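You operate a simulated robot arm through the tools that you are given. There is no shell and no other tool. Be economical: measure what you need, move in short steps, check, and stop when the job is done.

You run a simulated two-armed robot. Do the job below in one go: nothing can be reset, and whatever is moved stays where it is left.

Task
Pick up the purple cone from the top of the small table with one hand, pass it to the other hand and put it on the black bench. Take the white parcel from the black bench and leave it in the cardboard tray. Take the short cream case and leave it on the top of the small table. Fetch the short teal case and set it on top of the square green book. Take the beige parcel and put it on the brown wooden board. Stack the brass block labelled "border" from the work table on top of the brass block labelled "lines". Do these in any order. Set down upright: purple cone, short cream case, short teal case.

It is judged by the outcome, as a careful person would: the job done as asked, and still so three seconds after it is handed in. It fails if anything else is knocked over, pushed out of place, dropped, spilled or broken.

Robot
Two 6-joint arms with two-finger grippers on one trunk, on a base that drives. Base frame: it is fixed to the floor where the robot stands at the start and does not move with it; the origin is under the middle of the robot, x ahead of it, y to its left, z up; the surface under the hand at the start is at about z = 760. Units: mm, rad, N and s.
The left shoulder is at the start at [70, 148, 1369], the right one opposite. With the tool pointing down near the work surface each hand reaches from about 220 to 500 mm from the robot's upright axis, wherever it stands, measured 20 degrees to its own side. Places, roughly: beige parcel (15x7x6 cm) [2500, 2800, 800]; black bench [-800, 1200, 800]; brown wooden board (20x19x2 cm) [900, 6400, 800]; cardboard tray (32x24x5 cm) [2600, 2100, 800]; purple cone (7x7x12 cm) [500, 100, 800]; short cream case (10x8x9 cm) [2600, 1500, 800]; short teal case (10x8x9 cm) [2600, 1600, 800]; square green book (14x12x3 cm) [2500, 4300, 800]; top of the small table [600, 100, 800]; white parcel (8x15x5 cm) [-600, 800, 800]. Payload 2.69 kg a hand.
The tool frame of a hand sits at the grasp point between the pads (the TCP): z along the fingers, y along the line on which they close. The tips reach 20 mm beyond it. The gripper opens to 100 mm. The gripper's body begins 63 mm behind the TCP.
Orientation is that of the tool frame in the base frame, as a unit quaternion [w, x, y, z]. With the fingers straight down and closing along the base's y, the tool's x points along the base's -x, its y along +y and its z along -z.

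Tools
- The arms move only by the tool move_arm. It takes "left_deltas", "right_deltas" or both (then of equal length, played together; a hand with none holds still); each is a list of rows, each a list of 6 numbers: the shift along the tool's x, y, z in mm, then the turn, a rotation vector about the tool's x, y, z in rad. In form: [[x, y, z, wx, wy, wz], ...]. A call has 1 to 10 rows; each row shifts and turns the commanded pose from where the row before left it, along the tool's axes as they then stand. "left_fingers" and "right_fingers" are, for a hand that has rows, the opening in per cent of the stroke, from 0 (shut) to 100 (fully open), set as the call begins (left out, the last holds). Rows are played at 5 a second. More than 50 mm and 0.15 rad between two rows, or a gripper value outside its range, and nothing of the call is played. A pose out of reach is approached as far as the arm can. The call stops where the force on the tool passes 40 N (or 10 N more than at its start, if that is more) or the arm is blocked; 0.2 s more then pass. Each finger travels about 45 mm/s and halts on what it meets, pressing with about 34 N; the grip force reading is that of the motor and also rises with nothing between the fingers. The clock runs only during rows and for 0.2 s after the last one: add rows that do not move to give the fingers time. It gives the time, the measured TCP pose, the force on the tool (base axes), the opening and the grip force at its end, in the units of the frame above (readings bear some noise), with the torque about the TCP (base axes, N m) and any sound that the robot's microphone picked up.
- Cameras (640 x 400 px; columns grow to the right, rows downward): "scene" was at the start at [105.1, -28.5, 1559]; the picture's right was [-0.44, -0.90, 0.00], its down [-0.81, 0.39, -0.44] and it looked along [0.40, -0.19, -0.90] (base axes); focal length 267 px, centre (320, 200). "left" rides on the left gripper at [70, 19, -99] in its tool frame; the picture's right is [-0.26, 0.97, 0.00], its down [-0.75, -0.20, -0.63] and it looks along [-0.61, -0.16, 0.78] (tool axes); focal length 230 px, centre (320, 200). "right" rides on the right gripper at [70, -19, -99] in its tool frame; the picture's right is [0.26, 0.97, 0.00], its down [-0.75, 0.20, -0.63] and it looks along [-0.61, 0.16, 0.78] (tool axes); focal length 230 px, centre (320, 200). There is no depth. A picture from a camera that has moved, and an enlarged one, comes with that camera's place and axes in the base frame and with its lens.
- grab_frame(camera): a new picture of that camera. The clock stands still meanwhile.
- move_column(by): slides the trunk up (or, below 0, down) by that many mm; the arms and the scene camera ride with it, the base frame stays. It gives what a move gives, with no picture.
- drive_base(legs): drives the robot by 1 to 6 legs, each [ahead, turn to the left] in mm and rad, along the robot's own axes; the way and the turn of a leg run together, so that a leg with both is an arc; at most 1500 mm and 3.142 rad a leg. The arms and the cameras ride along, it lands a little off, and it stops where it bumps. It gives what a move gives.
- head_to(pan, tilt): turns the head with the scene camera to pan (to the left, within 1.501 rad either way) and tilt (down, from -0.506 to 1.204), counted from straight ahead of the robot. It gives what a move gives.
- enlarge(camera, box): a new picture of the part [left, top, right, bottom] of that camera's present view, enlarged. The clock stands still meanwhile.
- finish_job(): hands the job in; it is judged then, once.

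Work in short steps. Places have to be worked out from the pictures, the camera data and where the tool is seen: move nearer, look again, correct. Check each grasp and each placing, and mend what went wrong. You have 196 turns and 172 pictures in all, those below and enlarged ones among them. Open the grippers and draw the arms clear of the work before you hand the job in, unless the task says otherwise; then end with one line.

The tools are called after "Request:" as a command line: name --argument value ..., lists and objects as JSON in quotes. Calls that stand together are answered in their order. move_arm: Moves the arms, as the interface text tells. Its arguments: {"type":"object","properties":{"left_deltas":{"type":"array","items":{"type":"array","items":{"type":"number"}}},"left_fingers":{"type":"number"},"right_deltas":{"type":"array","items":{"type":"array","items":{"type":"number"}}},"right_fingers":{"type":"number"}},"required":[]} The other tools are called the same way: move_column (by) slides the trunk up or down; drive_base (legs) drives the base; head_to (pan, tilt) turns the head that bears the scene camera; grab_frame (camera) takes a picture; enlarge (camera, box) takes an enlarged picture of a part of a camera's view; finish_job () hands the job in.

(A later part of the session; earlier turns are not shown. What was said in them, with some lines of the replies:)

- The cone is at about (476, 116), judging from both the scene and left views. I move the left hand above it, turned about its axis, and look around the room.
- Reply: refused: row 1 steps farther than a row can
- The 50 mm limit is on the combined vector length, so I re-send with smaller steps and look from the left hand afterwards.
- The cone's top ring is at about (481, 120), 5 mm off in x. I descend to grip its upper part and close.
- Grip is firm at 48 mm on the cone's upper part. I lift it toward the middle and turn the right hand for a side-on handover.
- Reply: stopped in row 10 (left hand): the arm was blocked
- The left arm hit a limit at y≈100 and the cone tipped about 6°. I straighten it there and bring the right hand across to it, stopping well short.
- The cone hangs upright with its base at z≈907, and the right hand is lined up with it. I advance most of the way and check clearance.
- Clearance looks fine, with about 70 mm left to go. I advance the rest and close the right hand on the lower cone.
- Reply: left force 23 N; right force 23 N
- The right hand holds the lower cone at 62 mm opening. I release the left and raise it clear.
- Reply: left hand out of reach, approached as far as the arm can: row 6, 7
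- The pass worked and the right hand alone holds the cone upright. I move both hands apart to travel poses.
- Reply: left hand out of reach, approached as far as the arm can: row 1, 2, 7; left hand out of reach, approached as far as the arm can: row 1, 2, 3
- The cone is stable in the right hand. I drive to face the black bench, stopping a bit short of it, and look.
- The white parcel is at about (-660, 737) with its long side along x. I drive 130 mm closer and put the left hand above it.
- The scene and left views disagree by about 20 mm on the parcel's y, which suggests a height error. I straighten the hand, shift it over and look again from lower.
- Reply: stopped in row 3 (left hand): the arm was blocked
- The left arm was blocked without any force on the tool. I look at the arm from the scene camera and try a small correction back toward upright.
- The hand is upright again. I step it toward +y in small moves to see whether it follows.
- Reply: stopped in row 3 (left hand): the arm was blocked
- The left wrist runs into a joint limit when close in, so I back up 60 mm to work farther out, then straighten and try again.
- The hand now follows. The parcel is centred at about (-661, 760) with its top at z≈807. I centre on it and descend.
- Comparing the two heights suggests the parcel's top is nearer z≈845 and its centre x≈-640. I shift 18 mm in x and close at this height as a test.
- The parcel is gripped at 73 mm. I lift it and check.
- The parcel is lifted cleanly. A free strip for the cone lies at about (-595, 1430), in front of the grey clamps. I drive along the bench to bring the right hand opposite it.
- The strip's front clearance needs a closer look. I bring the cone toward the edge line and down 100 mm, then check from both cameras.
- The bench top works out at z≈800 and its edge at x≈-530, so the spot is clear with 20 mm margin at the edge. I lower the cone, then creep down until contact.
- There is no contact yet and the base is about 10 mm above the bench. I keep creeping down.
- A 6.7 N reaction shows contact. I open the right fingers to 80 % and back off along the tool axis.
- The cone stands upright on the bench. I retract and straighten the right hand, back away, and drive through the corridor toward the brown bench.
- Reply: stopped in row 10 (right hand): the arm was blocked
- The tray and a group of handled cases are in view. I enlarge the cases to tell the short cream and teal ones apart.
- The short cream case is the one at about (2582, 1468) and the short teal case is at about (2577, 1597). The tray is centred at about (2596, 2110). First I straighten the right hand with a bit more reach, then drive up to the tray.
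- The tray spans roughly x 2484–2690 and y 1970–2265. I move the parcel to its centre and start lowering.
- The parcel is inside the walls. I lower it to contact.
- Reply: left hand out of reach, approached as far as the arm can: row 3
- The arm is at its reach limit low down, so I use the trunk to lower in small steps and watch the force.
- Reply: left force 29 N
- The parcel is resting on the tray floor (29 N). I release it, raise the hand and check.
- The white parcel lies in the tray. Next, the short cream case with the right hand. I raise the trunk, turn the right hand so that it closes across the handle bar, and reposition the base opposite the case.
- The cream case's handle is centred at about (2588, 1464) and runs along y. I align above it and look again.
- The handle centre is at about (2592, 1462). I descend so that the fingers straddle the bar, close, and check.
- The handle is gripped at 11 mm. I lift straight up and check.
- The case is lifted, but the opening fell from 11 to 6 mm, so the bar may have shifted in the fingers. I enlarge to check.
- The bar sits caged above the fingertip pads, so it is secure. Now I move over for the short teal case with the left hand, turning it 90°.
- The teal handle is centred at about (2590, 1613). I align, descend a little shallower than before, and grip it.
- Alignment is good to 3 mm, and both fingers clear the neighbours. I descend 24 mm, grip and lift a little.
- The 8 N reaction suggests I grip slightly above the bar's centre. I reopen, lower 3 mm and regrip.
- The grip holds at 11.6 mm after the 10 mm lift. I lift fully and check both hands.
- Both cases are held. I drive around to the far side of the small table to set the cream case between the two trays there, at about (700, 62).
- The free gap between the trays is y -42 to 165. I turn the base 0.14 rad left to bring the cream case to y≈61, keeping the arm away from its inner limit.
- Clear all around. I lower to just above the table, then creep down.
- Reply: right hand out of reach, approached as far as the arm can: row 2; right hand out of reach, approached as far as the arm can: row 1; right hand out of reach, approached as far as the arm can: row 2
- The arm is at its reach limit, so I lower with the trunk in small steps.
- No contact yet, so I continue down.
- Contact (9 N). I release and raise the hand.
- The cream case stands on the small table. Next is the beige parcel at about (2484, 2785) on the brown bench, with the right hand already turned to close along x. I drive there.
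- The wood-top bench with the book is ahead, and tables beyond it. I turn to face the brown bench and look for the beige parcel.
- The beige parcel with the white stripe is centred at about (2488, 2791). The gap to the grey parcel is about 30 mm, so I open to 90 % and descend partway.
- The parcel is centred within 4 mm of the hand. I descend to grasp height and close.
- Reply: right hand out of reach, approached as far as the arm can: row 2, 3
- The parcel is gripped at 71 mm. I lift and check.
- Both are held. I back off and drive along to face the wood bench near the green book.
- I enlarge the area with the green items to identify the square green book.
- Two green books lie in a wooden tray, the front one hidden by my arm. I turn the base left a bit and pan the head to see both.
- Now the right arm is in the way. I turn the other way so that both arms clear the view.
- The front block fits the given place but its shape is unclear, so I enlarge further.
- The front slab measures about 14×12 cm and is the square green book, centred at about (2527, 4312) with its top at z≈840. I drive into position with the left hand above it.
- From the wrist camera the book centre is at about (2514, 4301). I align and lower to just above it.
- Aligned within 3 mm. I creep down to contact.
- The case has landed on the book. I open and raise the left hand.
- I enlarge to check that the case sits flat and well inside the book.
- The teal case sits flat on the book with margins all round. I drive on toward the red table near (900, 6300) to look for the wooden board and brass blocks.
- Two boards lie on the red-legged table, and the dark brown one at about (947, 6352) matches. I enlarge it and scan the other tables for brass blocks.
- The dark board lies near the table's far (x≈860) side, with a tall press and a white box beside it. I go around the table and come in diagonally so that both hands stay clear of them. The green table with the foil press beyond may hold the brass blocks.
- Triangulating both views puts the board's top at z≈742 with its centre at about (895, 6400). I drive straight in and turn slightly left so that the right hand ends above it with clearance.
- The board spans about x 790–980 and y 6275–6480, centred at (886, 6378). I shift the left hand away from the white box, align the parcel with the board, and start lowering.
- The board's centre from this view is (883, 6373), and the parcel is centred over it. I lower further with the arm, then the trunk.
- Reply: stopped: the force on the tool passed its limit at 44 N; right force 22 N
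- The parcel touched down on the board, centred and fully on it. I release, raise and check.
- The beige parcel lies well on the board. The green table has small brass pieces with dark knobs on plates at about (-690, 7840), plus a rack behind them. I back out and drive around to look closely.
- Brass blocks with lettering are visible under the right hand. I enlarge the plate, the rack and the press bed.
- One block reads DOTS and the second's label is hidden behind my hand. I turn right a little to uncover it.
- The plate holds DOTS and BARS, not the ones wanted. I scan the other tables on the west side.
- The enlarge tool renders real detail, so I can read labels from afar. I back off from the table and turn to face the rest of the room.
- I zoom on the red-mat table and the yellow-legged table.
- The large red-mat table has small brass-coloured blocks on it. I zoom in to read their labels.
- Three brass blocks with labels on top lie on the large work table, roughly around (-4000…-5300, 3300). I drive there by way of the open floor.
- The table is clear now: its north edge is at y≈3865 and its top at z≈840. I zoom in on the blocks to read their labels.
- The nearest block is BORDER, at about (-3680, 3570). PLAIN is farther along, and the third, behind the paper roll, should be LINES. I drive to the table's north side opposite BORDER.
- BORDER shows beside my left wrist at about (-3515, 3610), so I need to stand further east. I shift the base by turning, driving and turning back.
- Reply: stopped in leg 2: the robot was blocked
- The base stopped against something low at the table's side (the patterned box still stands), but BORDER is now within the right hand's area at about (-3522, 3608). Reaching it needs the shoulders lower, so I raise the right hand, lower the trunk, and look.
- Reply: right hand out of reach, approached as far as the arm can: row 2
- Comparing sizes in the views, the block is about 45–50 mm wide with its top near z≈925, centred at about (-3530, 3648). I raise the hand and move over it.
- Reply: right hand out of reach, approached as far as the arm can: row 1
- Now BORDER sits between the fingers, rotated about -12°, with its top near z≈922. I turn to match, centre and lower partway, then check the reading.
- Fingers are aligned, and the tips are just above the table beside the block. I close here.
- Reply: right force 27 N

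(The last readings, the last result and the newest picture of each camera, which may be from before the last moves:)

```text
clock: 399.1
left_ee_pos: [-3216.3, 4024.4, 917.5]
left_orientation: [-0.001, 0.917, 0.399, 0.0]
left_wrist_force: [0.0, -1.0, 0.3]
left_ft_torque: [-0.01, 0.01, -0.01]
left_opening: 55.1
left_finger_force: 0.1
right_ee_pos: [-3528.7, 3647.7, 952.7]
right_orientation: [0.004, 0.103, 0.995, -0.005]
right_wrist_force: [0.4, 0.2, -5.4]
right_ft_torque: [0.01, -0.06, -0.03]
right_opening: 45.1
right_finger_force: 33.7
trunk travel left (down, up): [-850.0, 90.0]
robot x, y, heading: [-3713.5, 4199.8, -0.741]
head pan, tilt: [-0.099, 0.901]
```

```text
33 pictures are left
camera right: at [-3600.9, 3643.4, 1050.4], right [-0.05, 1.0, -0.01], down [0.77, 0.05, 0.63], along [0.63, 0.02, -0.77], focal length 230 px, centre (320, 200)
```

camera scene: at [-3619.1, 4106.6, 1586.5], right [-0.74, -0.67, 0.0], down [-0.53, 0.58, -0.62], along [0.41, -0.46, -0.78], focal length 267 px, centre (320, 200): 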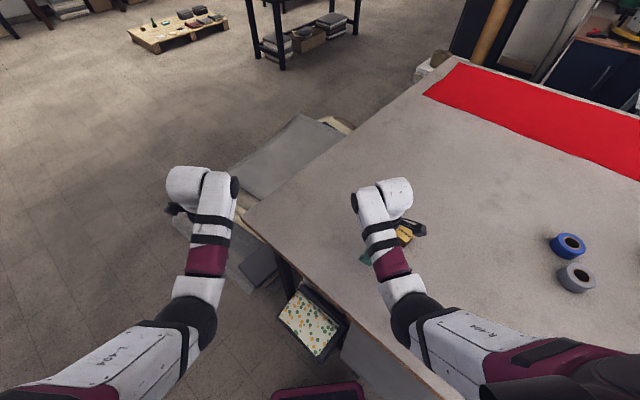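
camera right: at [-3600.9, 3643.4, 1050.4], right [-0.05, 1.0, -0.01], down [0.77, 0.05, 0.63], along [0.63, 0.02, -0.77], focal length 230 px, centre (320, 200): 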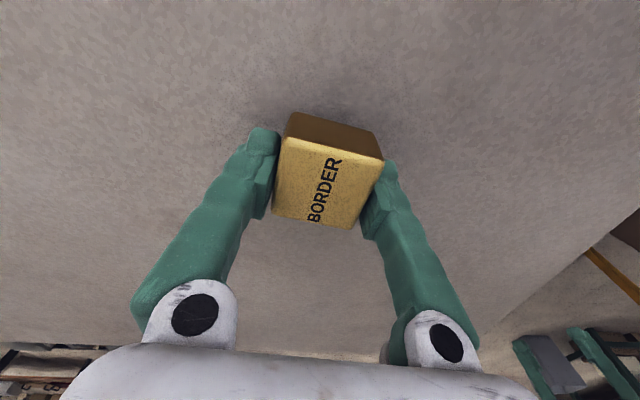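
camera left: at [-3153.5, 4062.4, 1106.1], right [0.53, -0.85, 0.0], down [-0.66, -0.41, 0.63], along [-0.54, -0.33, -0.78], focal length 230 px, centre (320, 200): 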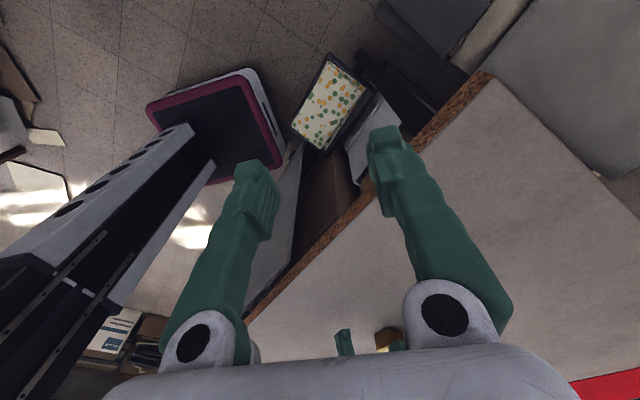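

BORDER is gripped at 45 mm and lifted, and the table top is at z≈899. LINES should be at about (-4700, 3830), just west of the roll stand. I raise the trunk and drive around, keeping the hands off the table while turning.

Request:
move_column --by 90

Request:
drive_base --legs '[[-250, 0], [0, -2.539], [961, 0], [0, 2.209]]'

Request:
head_to --pan -0.4 --tilt 0.75

Request:
grab_frame --camera "scene"

```text
clock: 400.3
left_ee_pos: [-3215.9, 4024.3, 1006.5]
left_orientation: [-0.001, 0.917, 0.399, 0.0]
left_wrist_force: [-0.4, 0.2, -0.4]
left_ft_torque: [0.0, 0.03, 0.02]
left_opening: 54.9
left_finger_force: 0.0
right_ee_pos: [-3528.7, 3646.6, 1041.7]
right_orientation: [0.004, 0.104, 0.995, -0.007]
right_wrist_force: [0.5, 0.9, -5.0]
right_ft_torque: [-0.03, -0.04, 0.0]
right_opening: 45.0
right_finger_force: 33.7
trunk travel left (down, up): [-940.0, 0.0]
robot x, y, heading: [-3707.6, 4202.3, -0.737]
head pan, tilt: [-0.099, 0.901]
```

```text
clock: 417.9
left_ee_pos: [-4455.3, 4132.5, 1007.6]
left_orientation: [0.0, 0.97, 0.244, -0.001]
left_wrist_force: [0.1, -0.5, -0.8]
left_ft_torque: [0.02, -0.01, -0.02]
left_opening: 54.9
left_finger_force: 0.1
right_ee_pos: [-4872.6, 3876.2, 1040.9]
right_orientation: [0.004, 0.264, 0.965, -0.007]
right_wrist_force: [0.2, -0.1, -6.2]
right_ft_torque: [-0.02, -0.01, -0.01]
right_opening: 45.1
right_finger_force: 34.0
trunk travel left (down, up): [-940.0, 0.0]
robot x, y, heading: [-4865.4, 4456.8, -1.067]
head pan, tilt: [-0.099, 0.901]
```

```text
clock: 418.7
left_ee_pos: [-4455.9, 4132.6, 1007.2]
left_orientation: [-0.001, 0.97, 0.244, 0.0]
left_wrist_force: [0.3, 0.2, 0.3]
left_ft_torque: [-0.02, -0.02, 0.0]
left_opening: 55.1
left_finger_force: 0.0
right_ee_pos: [-4871.3, 3875.8, 1040.8]
right_orientation: [0.003, 0.264, 0.964, -0.008]
right_wrist_force: [-0.6, 1.0, -6.1]
right_ft_torque: [-0.03, -0.05, 0.01]
right_opening: 44.9
right_finger_force: 34.4
trunk travel left (down, up): [-940.0, 0.0]
robot x, y, heading: [-4864.0, 4456.9, -1.062]
head pan, tilt: [-0.4, 0.75]
```

```text
32 pictures are left
camera scene: at [-4832.4, 4327.9, 1598.5], right [-0.99, -0.11, 0.0], down [-0.07, 0.68, -0.73], along [0.08, -0.73, -0.68], focal length 267 px, centre (320, 200)
```

scene: 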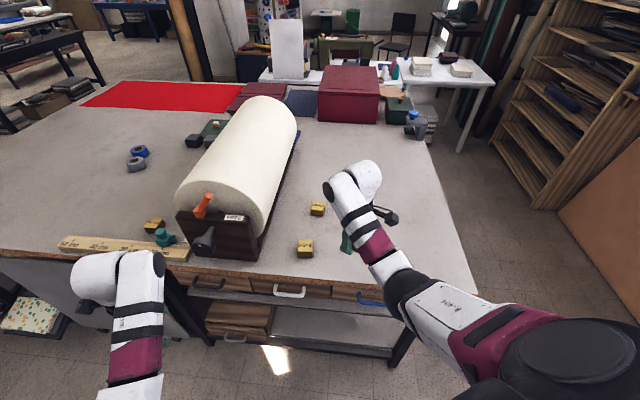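

Two more brass blocks lie west of the roll. I zoom in to read them.

Request:
enlarge --camera "scene" --box '[284, 195, 344, 265]'

```text
5.71 times, centred on (314, 230) of scene
camera zoom: at [-4832.4, 4327.9, 1598.5], right [-0.99, -0.11, 0.0], down [-0.07, 0.68, -0.73], along [0.08, -0.73, -0.68], focal length 1524 px, centre (354, 29)
```

zoom: 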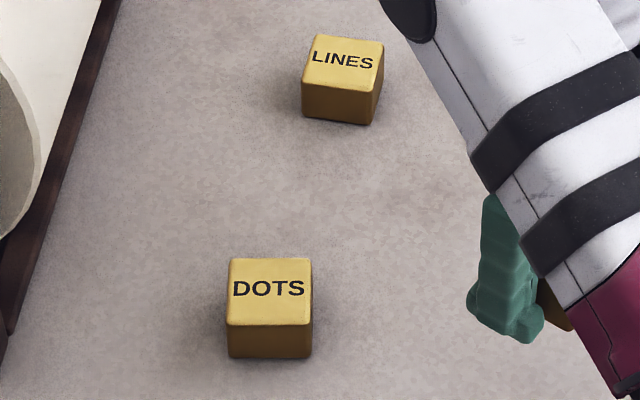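

LINES is at about (-4750, 3642), and DOTS is nearer. I first pull the left hand away from the roll stand, then drive forward so that the right hand comes above LINES.

Request:
move_arm --left_deltas '[[0, -30, -10, 0, 0, 0], [30, 0, 0, 0, 0, 0], [30, -15, 0, 0, 0, 0], [30, -15, 0, 0, 0, 0], [0, 0, 0, 0, 0, 0]]'

Request:
head_to --pan 0.0 --tilt 0.9

Request:
grab_frame --camera "scene"

```text
clock: 419.9
left_ee_pos: [-4399.8, 4220.3, 998.8]
left_orientation: [0.0, 0.97, 0.245, 0.0]
left_wrist_force: [0.4, 0.5, -0.2]
left_ft_torque: [0.02, -0.03, 0.01]
left_opening: 55.0
left_finger_force: 0.1
left hand out of reach, approached as far as the arm can: row 1, 3
right_ee_pos: [-4872.7, 3875.9, 1042.7]
right_orientation: [0.003, 0.264, 0.964, -0.006]
right_wrist_force: [0.1, -0.6, -4.7]
right_ft_torque: [-0.01, -0.08, 0.0]
right_opening: 44.8
right_finger_force: 33.8
trunk travel left (down, up): [-940.0, 0.0]
robot x, y, heading: [-4866.3, 4455.8, -1.062]
head pan, tilt: [-0.4, 0.75]
```

```text
clock: 420.7
left_ee_pos: [-4400.2, 4220.5, 998.4]
left_orientation: [0.0, 0.97, 0.245, 0.0]
left_wrist_force: [-0.3, 0.5, -0.2]
left_ft_torque: [-0.01, -0.03, 0.02]
left_opening: 55.3
left_finger_force: 0.1
right_ee_pos: [-4872.5, 3875.4, 1040.7]
right_orientation: [0.002, 0.264, 0.965, -0.007]
right_wrist_force: [0.2, -0.6, -4.5]
right_ft_torque: [-0.04, -0.02, 0.01]
right_opening: 45.4
right_finger_force: 34.5
trunk travel left (down, up): [-940.0, 0.0]
robot x, y, heading: [-4862.2, 4458.5, -1.064]
head pan, tilt: [0.0, 0.901]
```

```text
30 pictures are left
camera scene: at [-4804.8, 4343.9, 1586.6], right [-0.88, -0.48, 0.0], down [-0.38, 0.69, -0.62], along [0.3, -0.54, -0.78], focal length 267 px, centre (320, 200)
```

scene: 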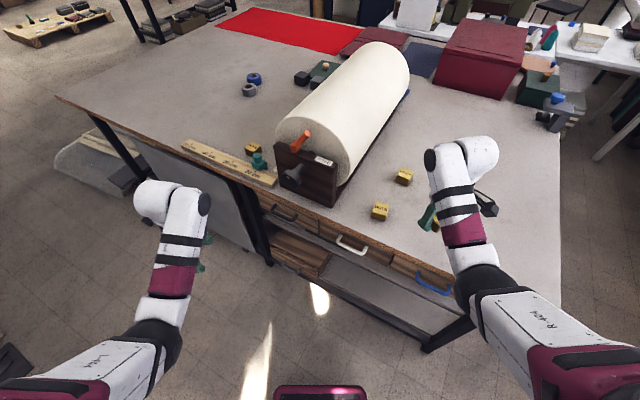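

The left hand will stay off the table. I drive ahead and align the block's yaw with LINES.

Request:
drive_base --legs '[[258, 0]]'

Request:
move_arm --right_deltas '[[0, 0, 0, 0, 0, -0.143], [0, 0, 0, 0, 0, -0.143], [0, 0, 0, 0, 0, -0.143], [0, 0, 0, 0, 0, 0]]'

Request:
grab_frame --camera "right"

Request:
grab_frame --camera "scene"

```text
clock: 422.6
left_ee_pos: [-4277.4, 3998.9, 998.2]
left_orientation: [0.002, 0.97, 0.244, 0.001]
left_wrist_force: [-0.8, 1.0, -0.2]
left_ft_torque: [-0.01, -0.03, 0.01]
left_opening: 54.8
left_finger_force: 0.0
right_ee_pos: [-4748.6, 3654.3, 1044.1]
right_orientation: [0.004, 0.265, 0.964, -0.009]
right_wrist_force: [-0.5, 0.9, -4.6]
right_ft_torque: [-0.06, -0.01, -0.02]
right_opening: 45.1
right_finger_force: 33.5
trunk travel left (down, up): [-940.0, 0.0]
robot x, y, heading: [-4741.5, 4233.8, -1.066]
head pan, tilt: [0.0, 0.901]
```

```text
clock: 423.6
left_ee_pos: [-4275.0, 3994.7, 997.5]
left_orientation: [-0.001, 0.97, 0.243, 0.0]
left_wrist_force: [-0.5, -1.1, 0.3]
left_ft_torque: [0.0, 0.03, 0.0]
left_opening: 55.0
left_finger_force: 0.0
right_ee_pos: [-4747.8, 3650.5, 1041.9]
right_orientation: [0.002, 0.052, 0.999, -0.007]
right_wrist_force: [-0.5, 0.5, -6.0]
right_ft_torque: [-0.03, -0.03, 0.0]
right_opening: 44.6
right_finger_force: 33.8
trunk travel left (down, up): [-940.0, 0.0]
robot x, y, heading: [-4744.4, 4233.1, -1.064]
head pan, tilt: [0.0, 0.901]
```

```text
29 pictures are left
camera right: at [-4819.6, 3638.8, 1140.8], right [-0.16, 0.99, -0.01], down [0.77, 0.13, 0.63], along [0.62, 0.09, -0.78], focal length 230 px, centre (320, 200)
```

right: 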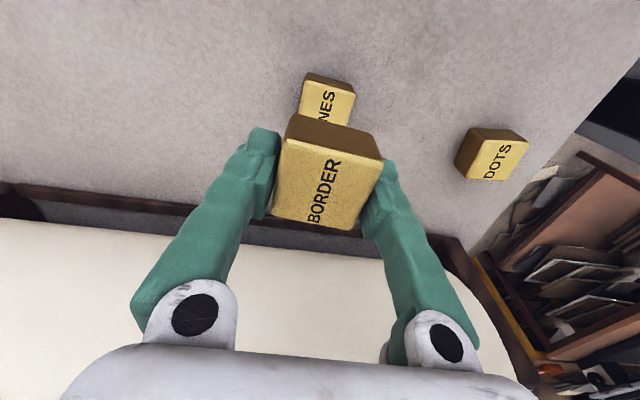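

```text
28 pictures are left
camera scene: at [-4680.1, 4118.8, 1586.5], right [-0.88, -0.48, 0.0], down [-0.38, 0.69, -0.62], along [0.3, -0.54, -0.78], focal length 267 px, centre (320, 200)
```

scene: 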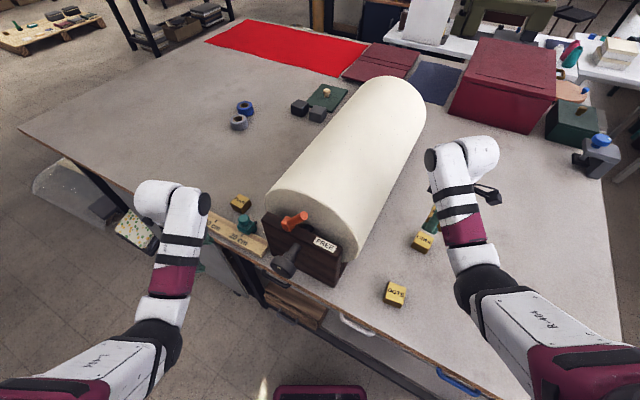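

BORDER is directly above LINES, both near (-4751, 3651). I lower most of the way and verify the position.

Request:
move_arm --right_deltas '[[0, 0, 25, 0, 0, 0], [0, 0, 25, 0, 0, 0], [0, 0, 22, 0, 0, 0], [0, 0, 0, 0, 0, 0], [0, 0, 0, 0, 0, 0]]'

Request:
grab_frame --camera "right"

Request:
enlarge --camera "scene" --box '[390, 190, 470, 260]'

```text
clock: 424.8
left_ee_pos: [-4276.4, 3996.6, 997.3]
left_orientation: [0.0, 0.97, 0.244, 0.0]
left_wrist_force: [-0.2, 1.1, -0.1]
left_ft_torque: [0.03, 0.04, 0.02]
left_opening: 55.3
left_finger_force: 0.0
right_ee_pos: [-4747.2, 3650.5, 969.3]
right_orientation: [0.001, 0.053, 0.999, -0.008]
right_wrist_force: [-0.1, 0.6, -4.9]
right_ft_torque: [0.0, -0.03, 0.02]
right_opening: 45.3
right_finger_force: 33.6
trunk travel left (down, up): [-940.0, 0.0]
robot x, y, heading: [-4736.0, 4231.8, -1.07]
head pan, tilt: [0.0, 0.901]
```

```text
27 pictures are left
camera right: at [-4819.1, 3639.2, 1067.7], right [-0.15, 0.99, -0.01], down [0.77, 0.13, 0.63], along [0.62, 0.09, -0.78], focal length 230 px, centre (320, 200)
```

right: 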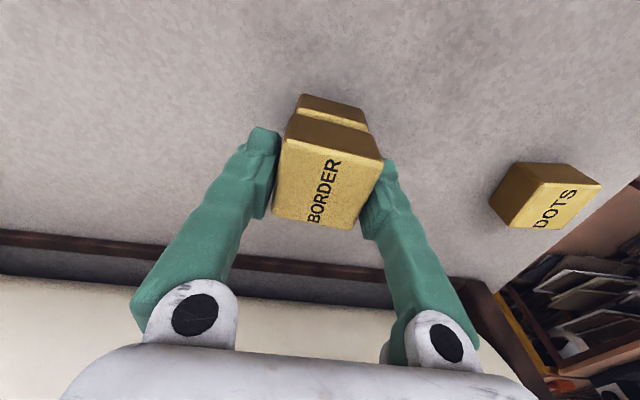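

```text
5.71 times, centred on (430, 225) of scene
camera zoom: at [-4680.5, 4119.6, 1586.6], right [-0.88, -0.48, 0.0], down [-0.38, 0.69, -0.62], along [0.3, -0.54, -0.78], focal length 1524 px, centre (-309, 57)
```

zoom: 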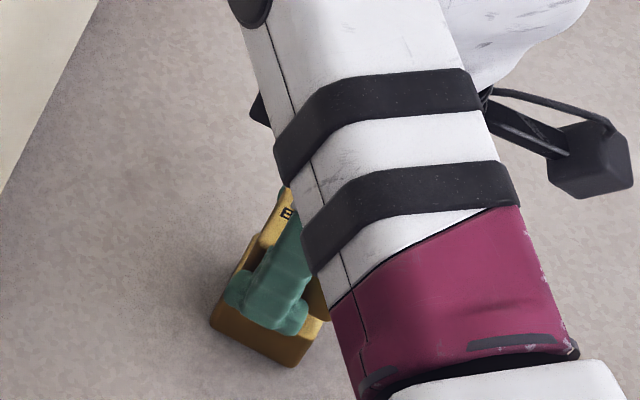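

Aligned within about 3 mm. I creep down to contact.

Request:
move_arm --right_deltas '[[-1, 0, 5, 0, 0, 0], [-1, 0, 5, 0, 0, 0], [0, 0, 0, 0, 0, 0]]'

Request:
move_arm --right_deltas '[[0, 0, 2, 0, 0, 0], [0, 0, 2, 0, 0, 0], [0, 0, 0, 0, 0, 0]]'

Request:
move_arm --right_deltas '[[0, 0, 2, 0, 0, 0], [0, 0, 0, 0, 0, 0]]'

```text
clock: 425.6
left_ee_pos: [-4274.5, 3995.9, 996.5]
left_orientation: [0.0, 0.97, 0.244, 0.0]
left_wrist_force: [-0.1, -0.1, 0.3]
left_ft_torque: [0.01, 0.04, 0.0]
left_opening: 55.1
left_finger_force: 0.2
right_ee_pos: [-4744.8, 3649.8, 958.5]
right_orientation: [0.001, 0.053, 0.999, -0.007]
right_wrist_force: [0.4, 0.0, -5.6]
right_ft_torque: [0.0, -0.01, 0.02]
right_opening: 45.2
right_finger_force: 33.8
trunk travel left (down, up): [-940.0, 0.0]
robot x, y, heading: [-4739.0, 4232.4, -1.069]
head pan, tilt: [0.0, 0.901]
```

```text
clock: 426.4
left_ee_pos: [-4274.6, 3995.9, 996.9]
left_orientation: [0.0, 0.97, 0.244, 0.0]
left_wrist_force: [-0.3, 0.2, -0.4]
left_ft_torque: [-0.01, 0.04, 0.0]
left_opening: 54.9
left_finger_force: 0.0
right_ee_pos: [-4745.5, 3649.6, 954.7]
right_orientation: [0.001, 0.053, 0.999, -0.009]
right_wrist_force: [-0.3, -0.3, -3.4]
right_ft_torque: [0.05, -0.11, 0.01]
right_opening: 44.8
right_finger_force: 34.3
trunk travel left (down, up): [-940.0, 0.0]
robot x, y, heading: [-4741.0, 4231.5, -1.063]
head pan, tilt: [0.0, 0.901]
```

```text
clock: 427.0
left_ee_pos: [-4275.3, 3997.1, 998.0]
left_orientation: [0.001, 0.97, 0.244, -0.002]
left_wrist_force: [0.2, 0.4, -0.8]
left_ft_torque: [0.03, -0.01, -0.03]
left_opening: 55.1
left_finger_force: 0.0
right_ee_pos: [-4746.6, 3650.8, 955.9]
right_orientation: [0.002, 0.053, 0.999, -0.01]
right_wrist_force: [-0.1, -2.3, 8.2]
right_ft_torque: [0.23, -0.27, -0.02]
right_opening: 45.1
right_finger_force: 33.7
trunk travel left (down, up): [-940.0, 0.0]
robot x, y, heading: [-4738.4, 4234.4, -1.067]
head pan, tilt: [0.0, 0.901]
```

Contact. I release gently, rise straight up and check.

Request:
move_arm --right_deltas '[[0, 0, 0, 0, 0, 0], [0, 0, 0, 0, 0, 0], [0, 0, 0, 0, 0, 0]]' --right_fingers 75

Request:
grab_frame --camera "right"

Request:
move_arm --right_deltas '[[0, 0, -15, 0, 0, 0], [0, 0, -25, 0, 0, 0], [0, 0, -25, 0, 0, 0], [0, 0, -20, 0, 0, 0]]'

Request:
grab_frame --camera "right"

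```text
clock: 427.8
left_ee_pos: [-4275.9, 3995.7, 997.9]
left_orientation: [0.0, 0.97, 0.243, -0.001]
left_wrist_force: [0.4, 0.3, -0.1]
left_ft_torque: [0.0, -0.03, 0.01]
left_opening: 55.2
left_finger_force: 0.0
right_ee_pos: [-4746.1, 3650.0, 953.8]
right_orientation: [0.001, 0.054, 0.999, -0.008]
right_wrist_force: [-0.2, 0.4, -0.2]
right_ft_torque: [-0.02, 0.02, -0.02]
right_opening: 74.9
right_finger_force: 0.1
trunk travel left (down, up): [-940.0, 0.0]
robot x, y, heading: [-4738.1, 4232.7, -1.069]
head pan, tilt: [0.0, 0.901]
```

```text
25 pictures are left
camera right: at [-4817.7, 3639.6, 1052.7], right [-0.15, 0.99, -0.02], down [0.77, 0.13, 0.63], along [0.62, 0.08, -0.78], focal length 230 px, centre (320, 200)
```

right: 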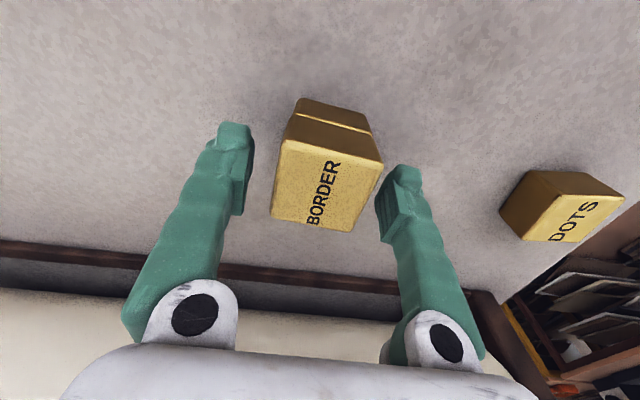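

```text
clock: 428.8
left_ee_pos: [-4275.2, 3996.4, 996.3]
left_orientation: [0.0, 0.97, 0.244, 0.0]
left_wrist_force: [-0.3, -0.3, 1.1]
left_ft_torque: [0.0, 0.02, -0.04]
left_opening: 55.1
left_finger_force: 0.0
right_ee_pos: [-4745.1, 3651.7, 1037.6]
right_orientation: [0.0, 0.054, 0.999, -0.008]
right_wrist_force: [0.4, -0.7, 0.0]
right_ft_torque: [-0.05, -0.02, -0.03]
right_opening: 75.2
right_finger_force: 0.0
trunk travel left (down, up): [-940.0, 0.0]
robot x, y, heading: [-4740.3, 4237.6, -1.066]
head pan, tilt: [0.0, 0.901]
```

```text
24 pictures are left
camera right: at [-4816.9, 3641.6, 1137.8], right [-0.15, 0.99, -0.02], down [0.77, 0.13, 0.63], along [0.62, 0.08, -0.78], focal length 230 px, centre (320, 200)
```

right: 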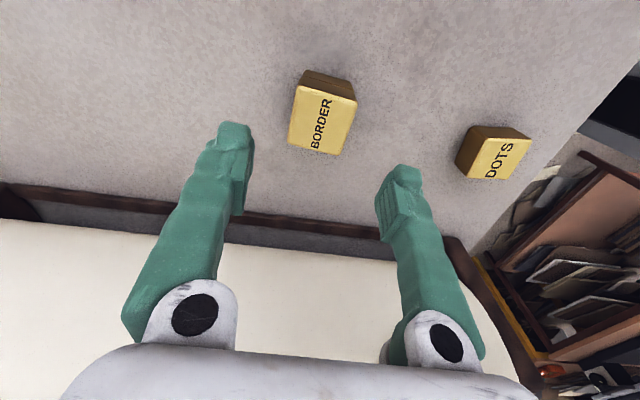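

BORDER sits squarely on LINES. I back away from the table and take a last look at the stack and surroundings.

Request:
drive_base --legs '[[-260, 0]]'

Request:
grab_frame --camera "scene"

Request:
enlarge --camera "scene" --box '[370, 150, 450, 230]'

```text
clock: 430.7
left_ee_pos: [-4402.5, 4225.2, 995.5]
left_orientation: [-0.001, 0.97, 0.244, -0.001]
left_wrist_force: [-0.9, 0.2, -0.5]
left_ft_torque: [0.02, 0.0, 0.0]
left_opening: 55.3
left_finger_force: 0.0
right_ee_pos: [-4872.3, 3879.8, 1036.9]
right_orientation: [0.001, 0.054, 0.999, -0.007]
right_wrist_force: [0.3, 0.1, -0.5]
right_ft_torque: [0.05, 0.0, 0.04]
right_opening: 75.2
right_finger_force: 0.1
trunk travel left (down, up): [-940.0, 0.0]
robot x, y, heading: [-4867.8, 4462.6, -1.073]
head pan, tilt: [0.0, 0.901]
```

```text
23 pictures are left
camera scene: at [-4806.1, 4348.2, 1586.3], right [-0.88, -0.48, 0.0], down [-0.38, 0.69, -0.62], along [0.3, -0.54, -0.79], focal length 267 px, centre (320, 200)
```

scene: 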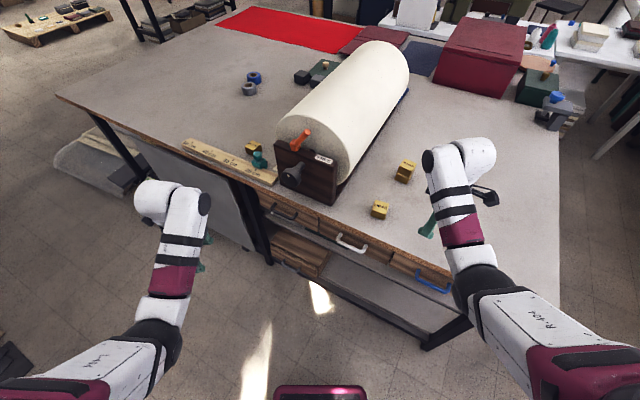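

```text
5.00 times, centred on (410, 190) of scene
camera zoom: at [-4806.1, 4348.2, 1586.3], right [-0.88, -0.48, 0.0], down [-0.38, 0.69, -0.62], along [0.3, -0.54, -0.79], focal length 1334 px, centre (-130, 250)
```

zoom: 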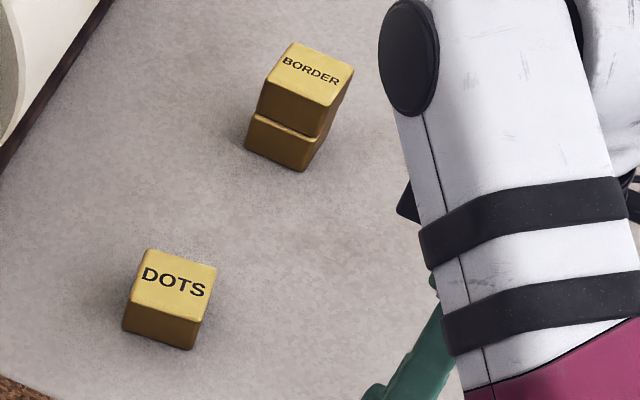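

The stack is square and stable. I back a little further so that both arms are clear, then hand in.

Request:
drive_base --legs '[[-120, 0]]'

Request:
finish_job

```text
clock: 431.9
left_ee_pos: [-4458.3, 4327.5, 996.5]
left_orientation: [-0.002, 0.97, 0.243, -0.001]
left_wrist_force: [-1.4, 0.2, -1.0]
left_ft_torque: [0.02, 0.02, -0.02]
left_opening: 55.0
left_finger_force: 0.0
right_ee_pos: [-4929.5, 3984.2, 1036.1]
right_orientation: [0.001, 0.054, 0.998, -0.007]
right_wrist_force: [0.0, 0.2, -0.6]
right_ft_torque: [0.01, -0.03, -0.03]
right_opening: 75.3
right_finger_force: 0.0
trunk travel left (down, up): [-940.0, 0.0]
robot x, y, heading: [-4924.7, 4565.3, -1.07]
head pan, tilt: [0.0, 0.901]
```

```text
The job is handed in.
```

All six items are placed as asked, and the cone was passed from the left hand to the right. The base bumped something low by the work table once; the patterned box there still stood and I saw nothing displaced.
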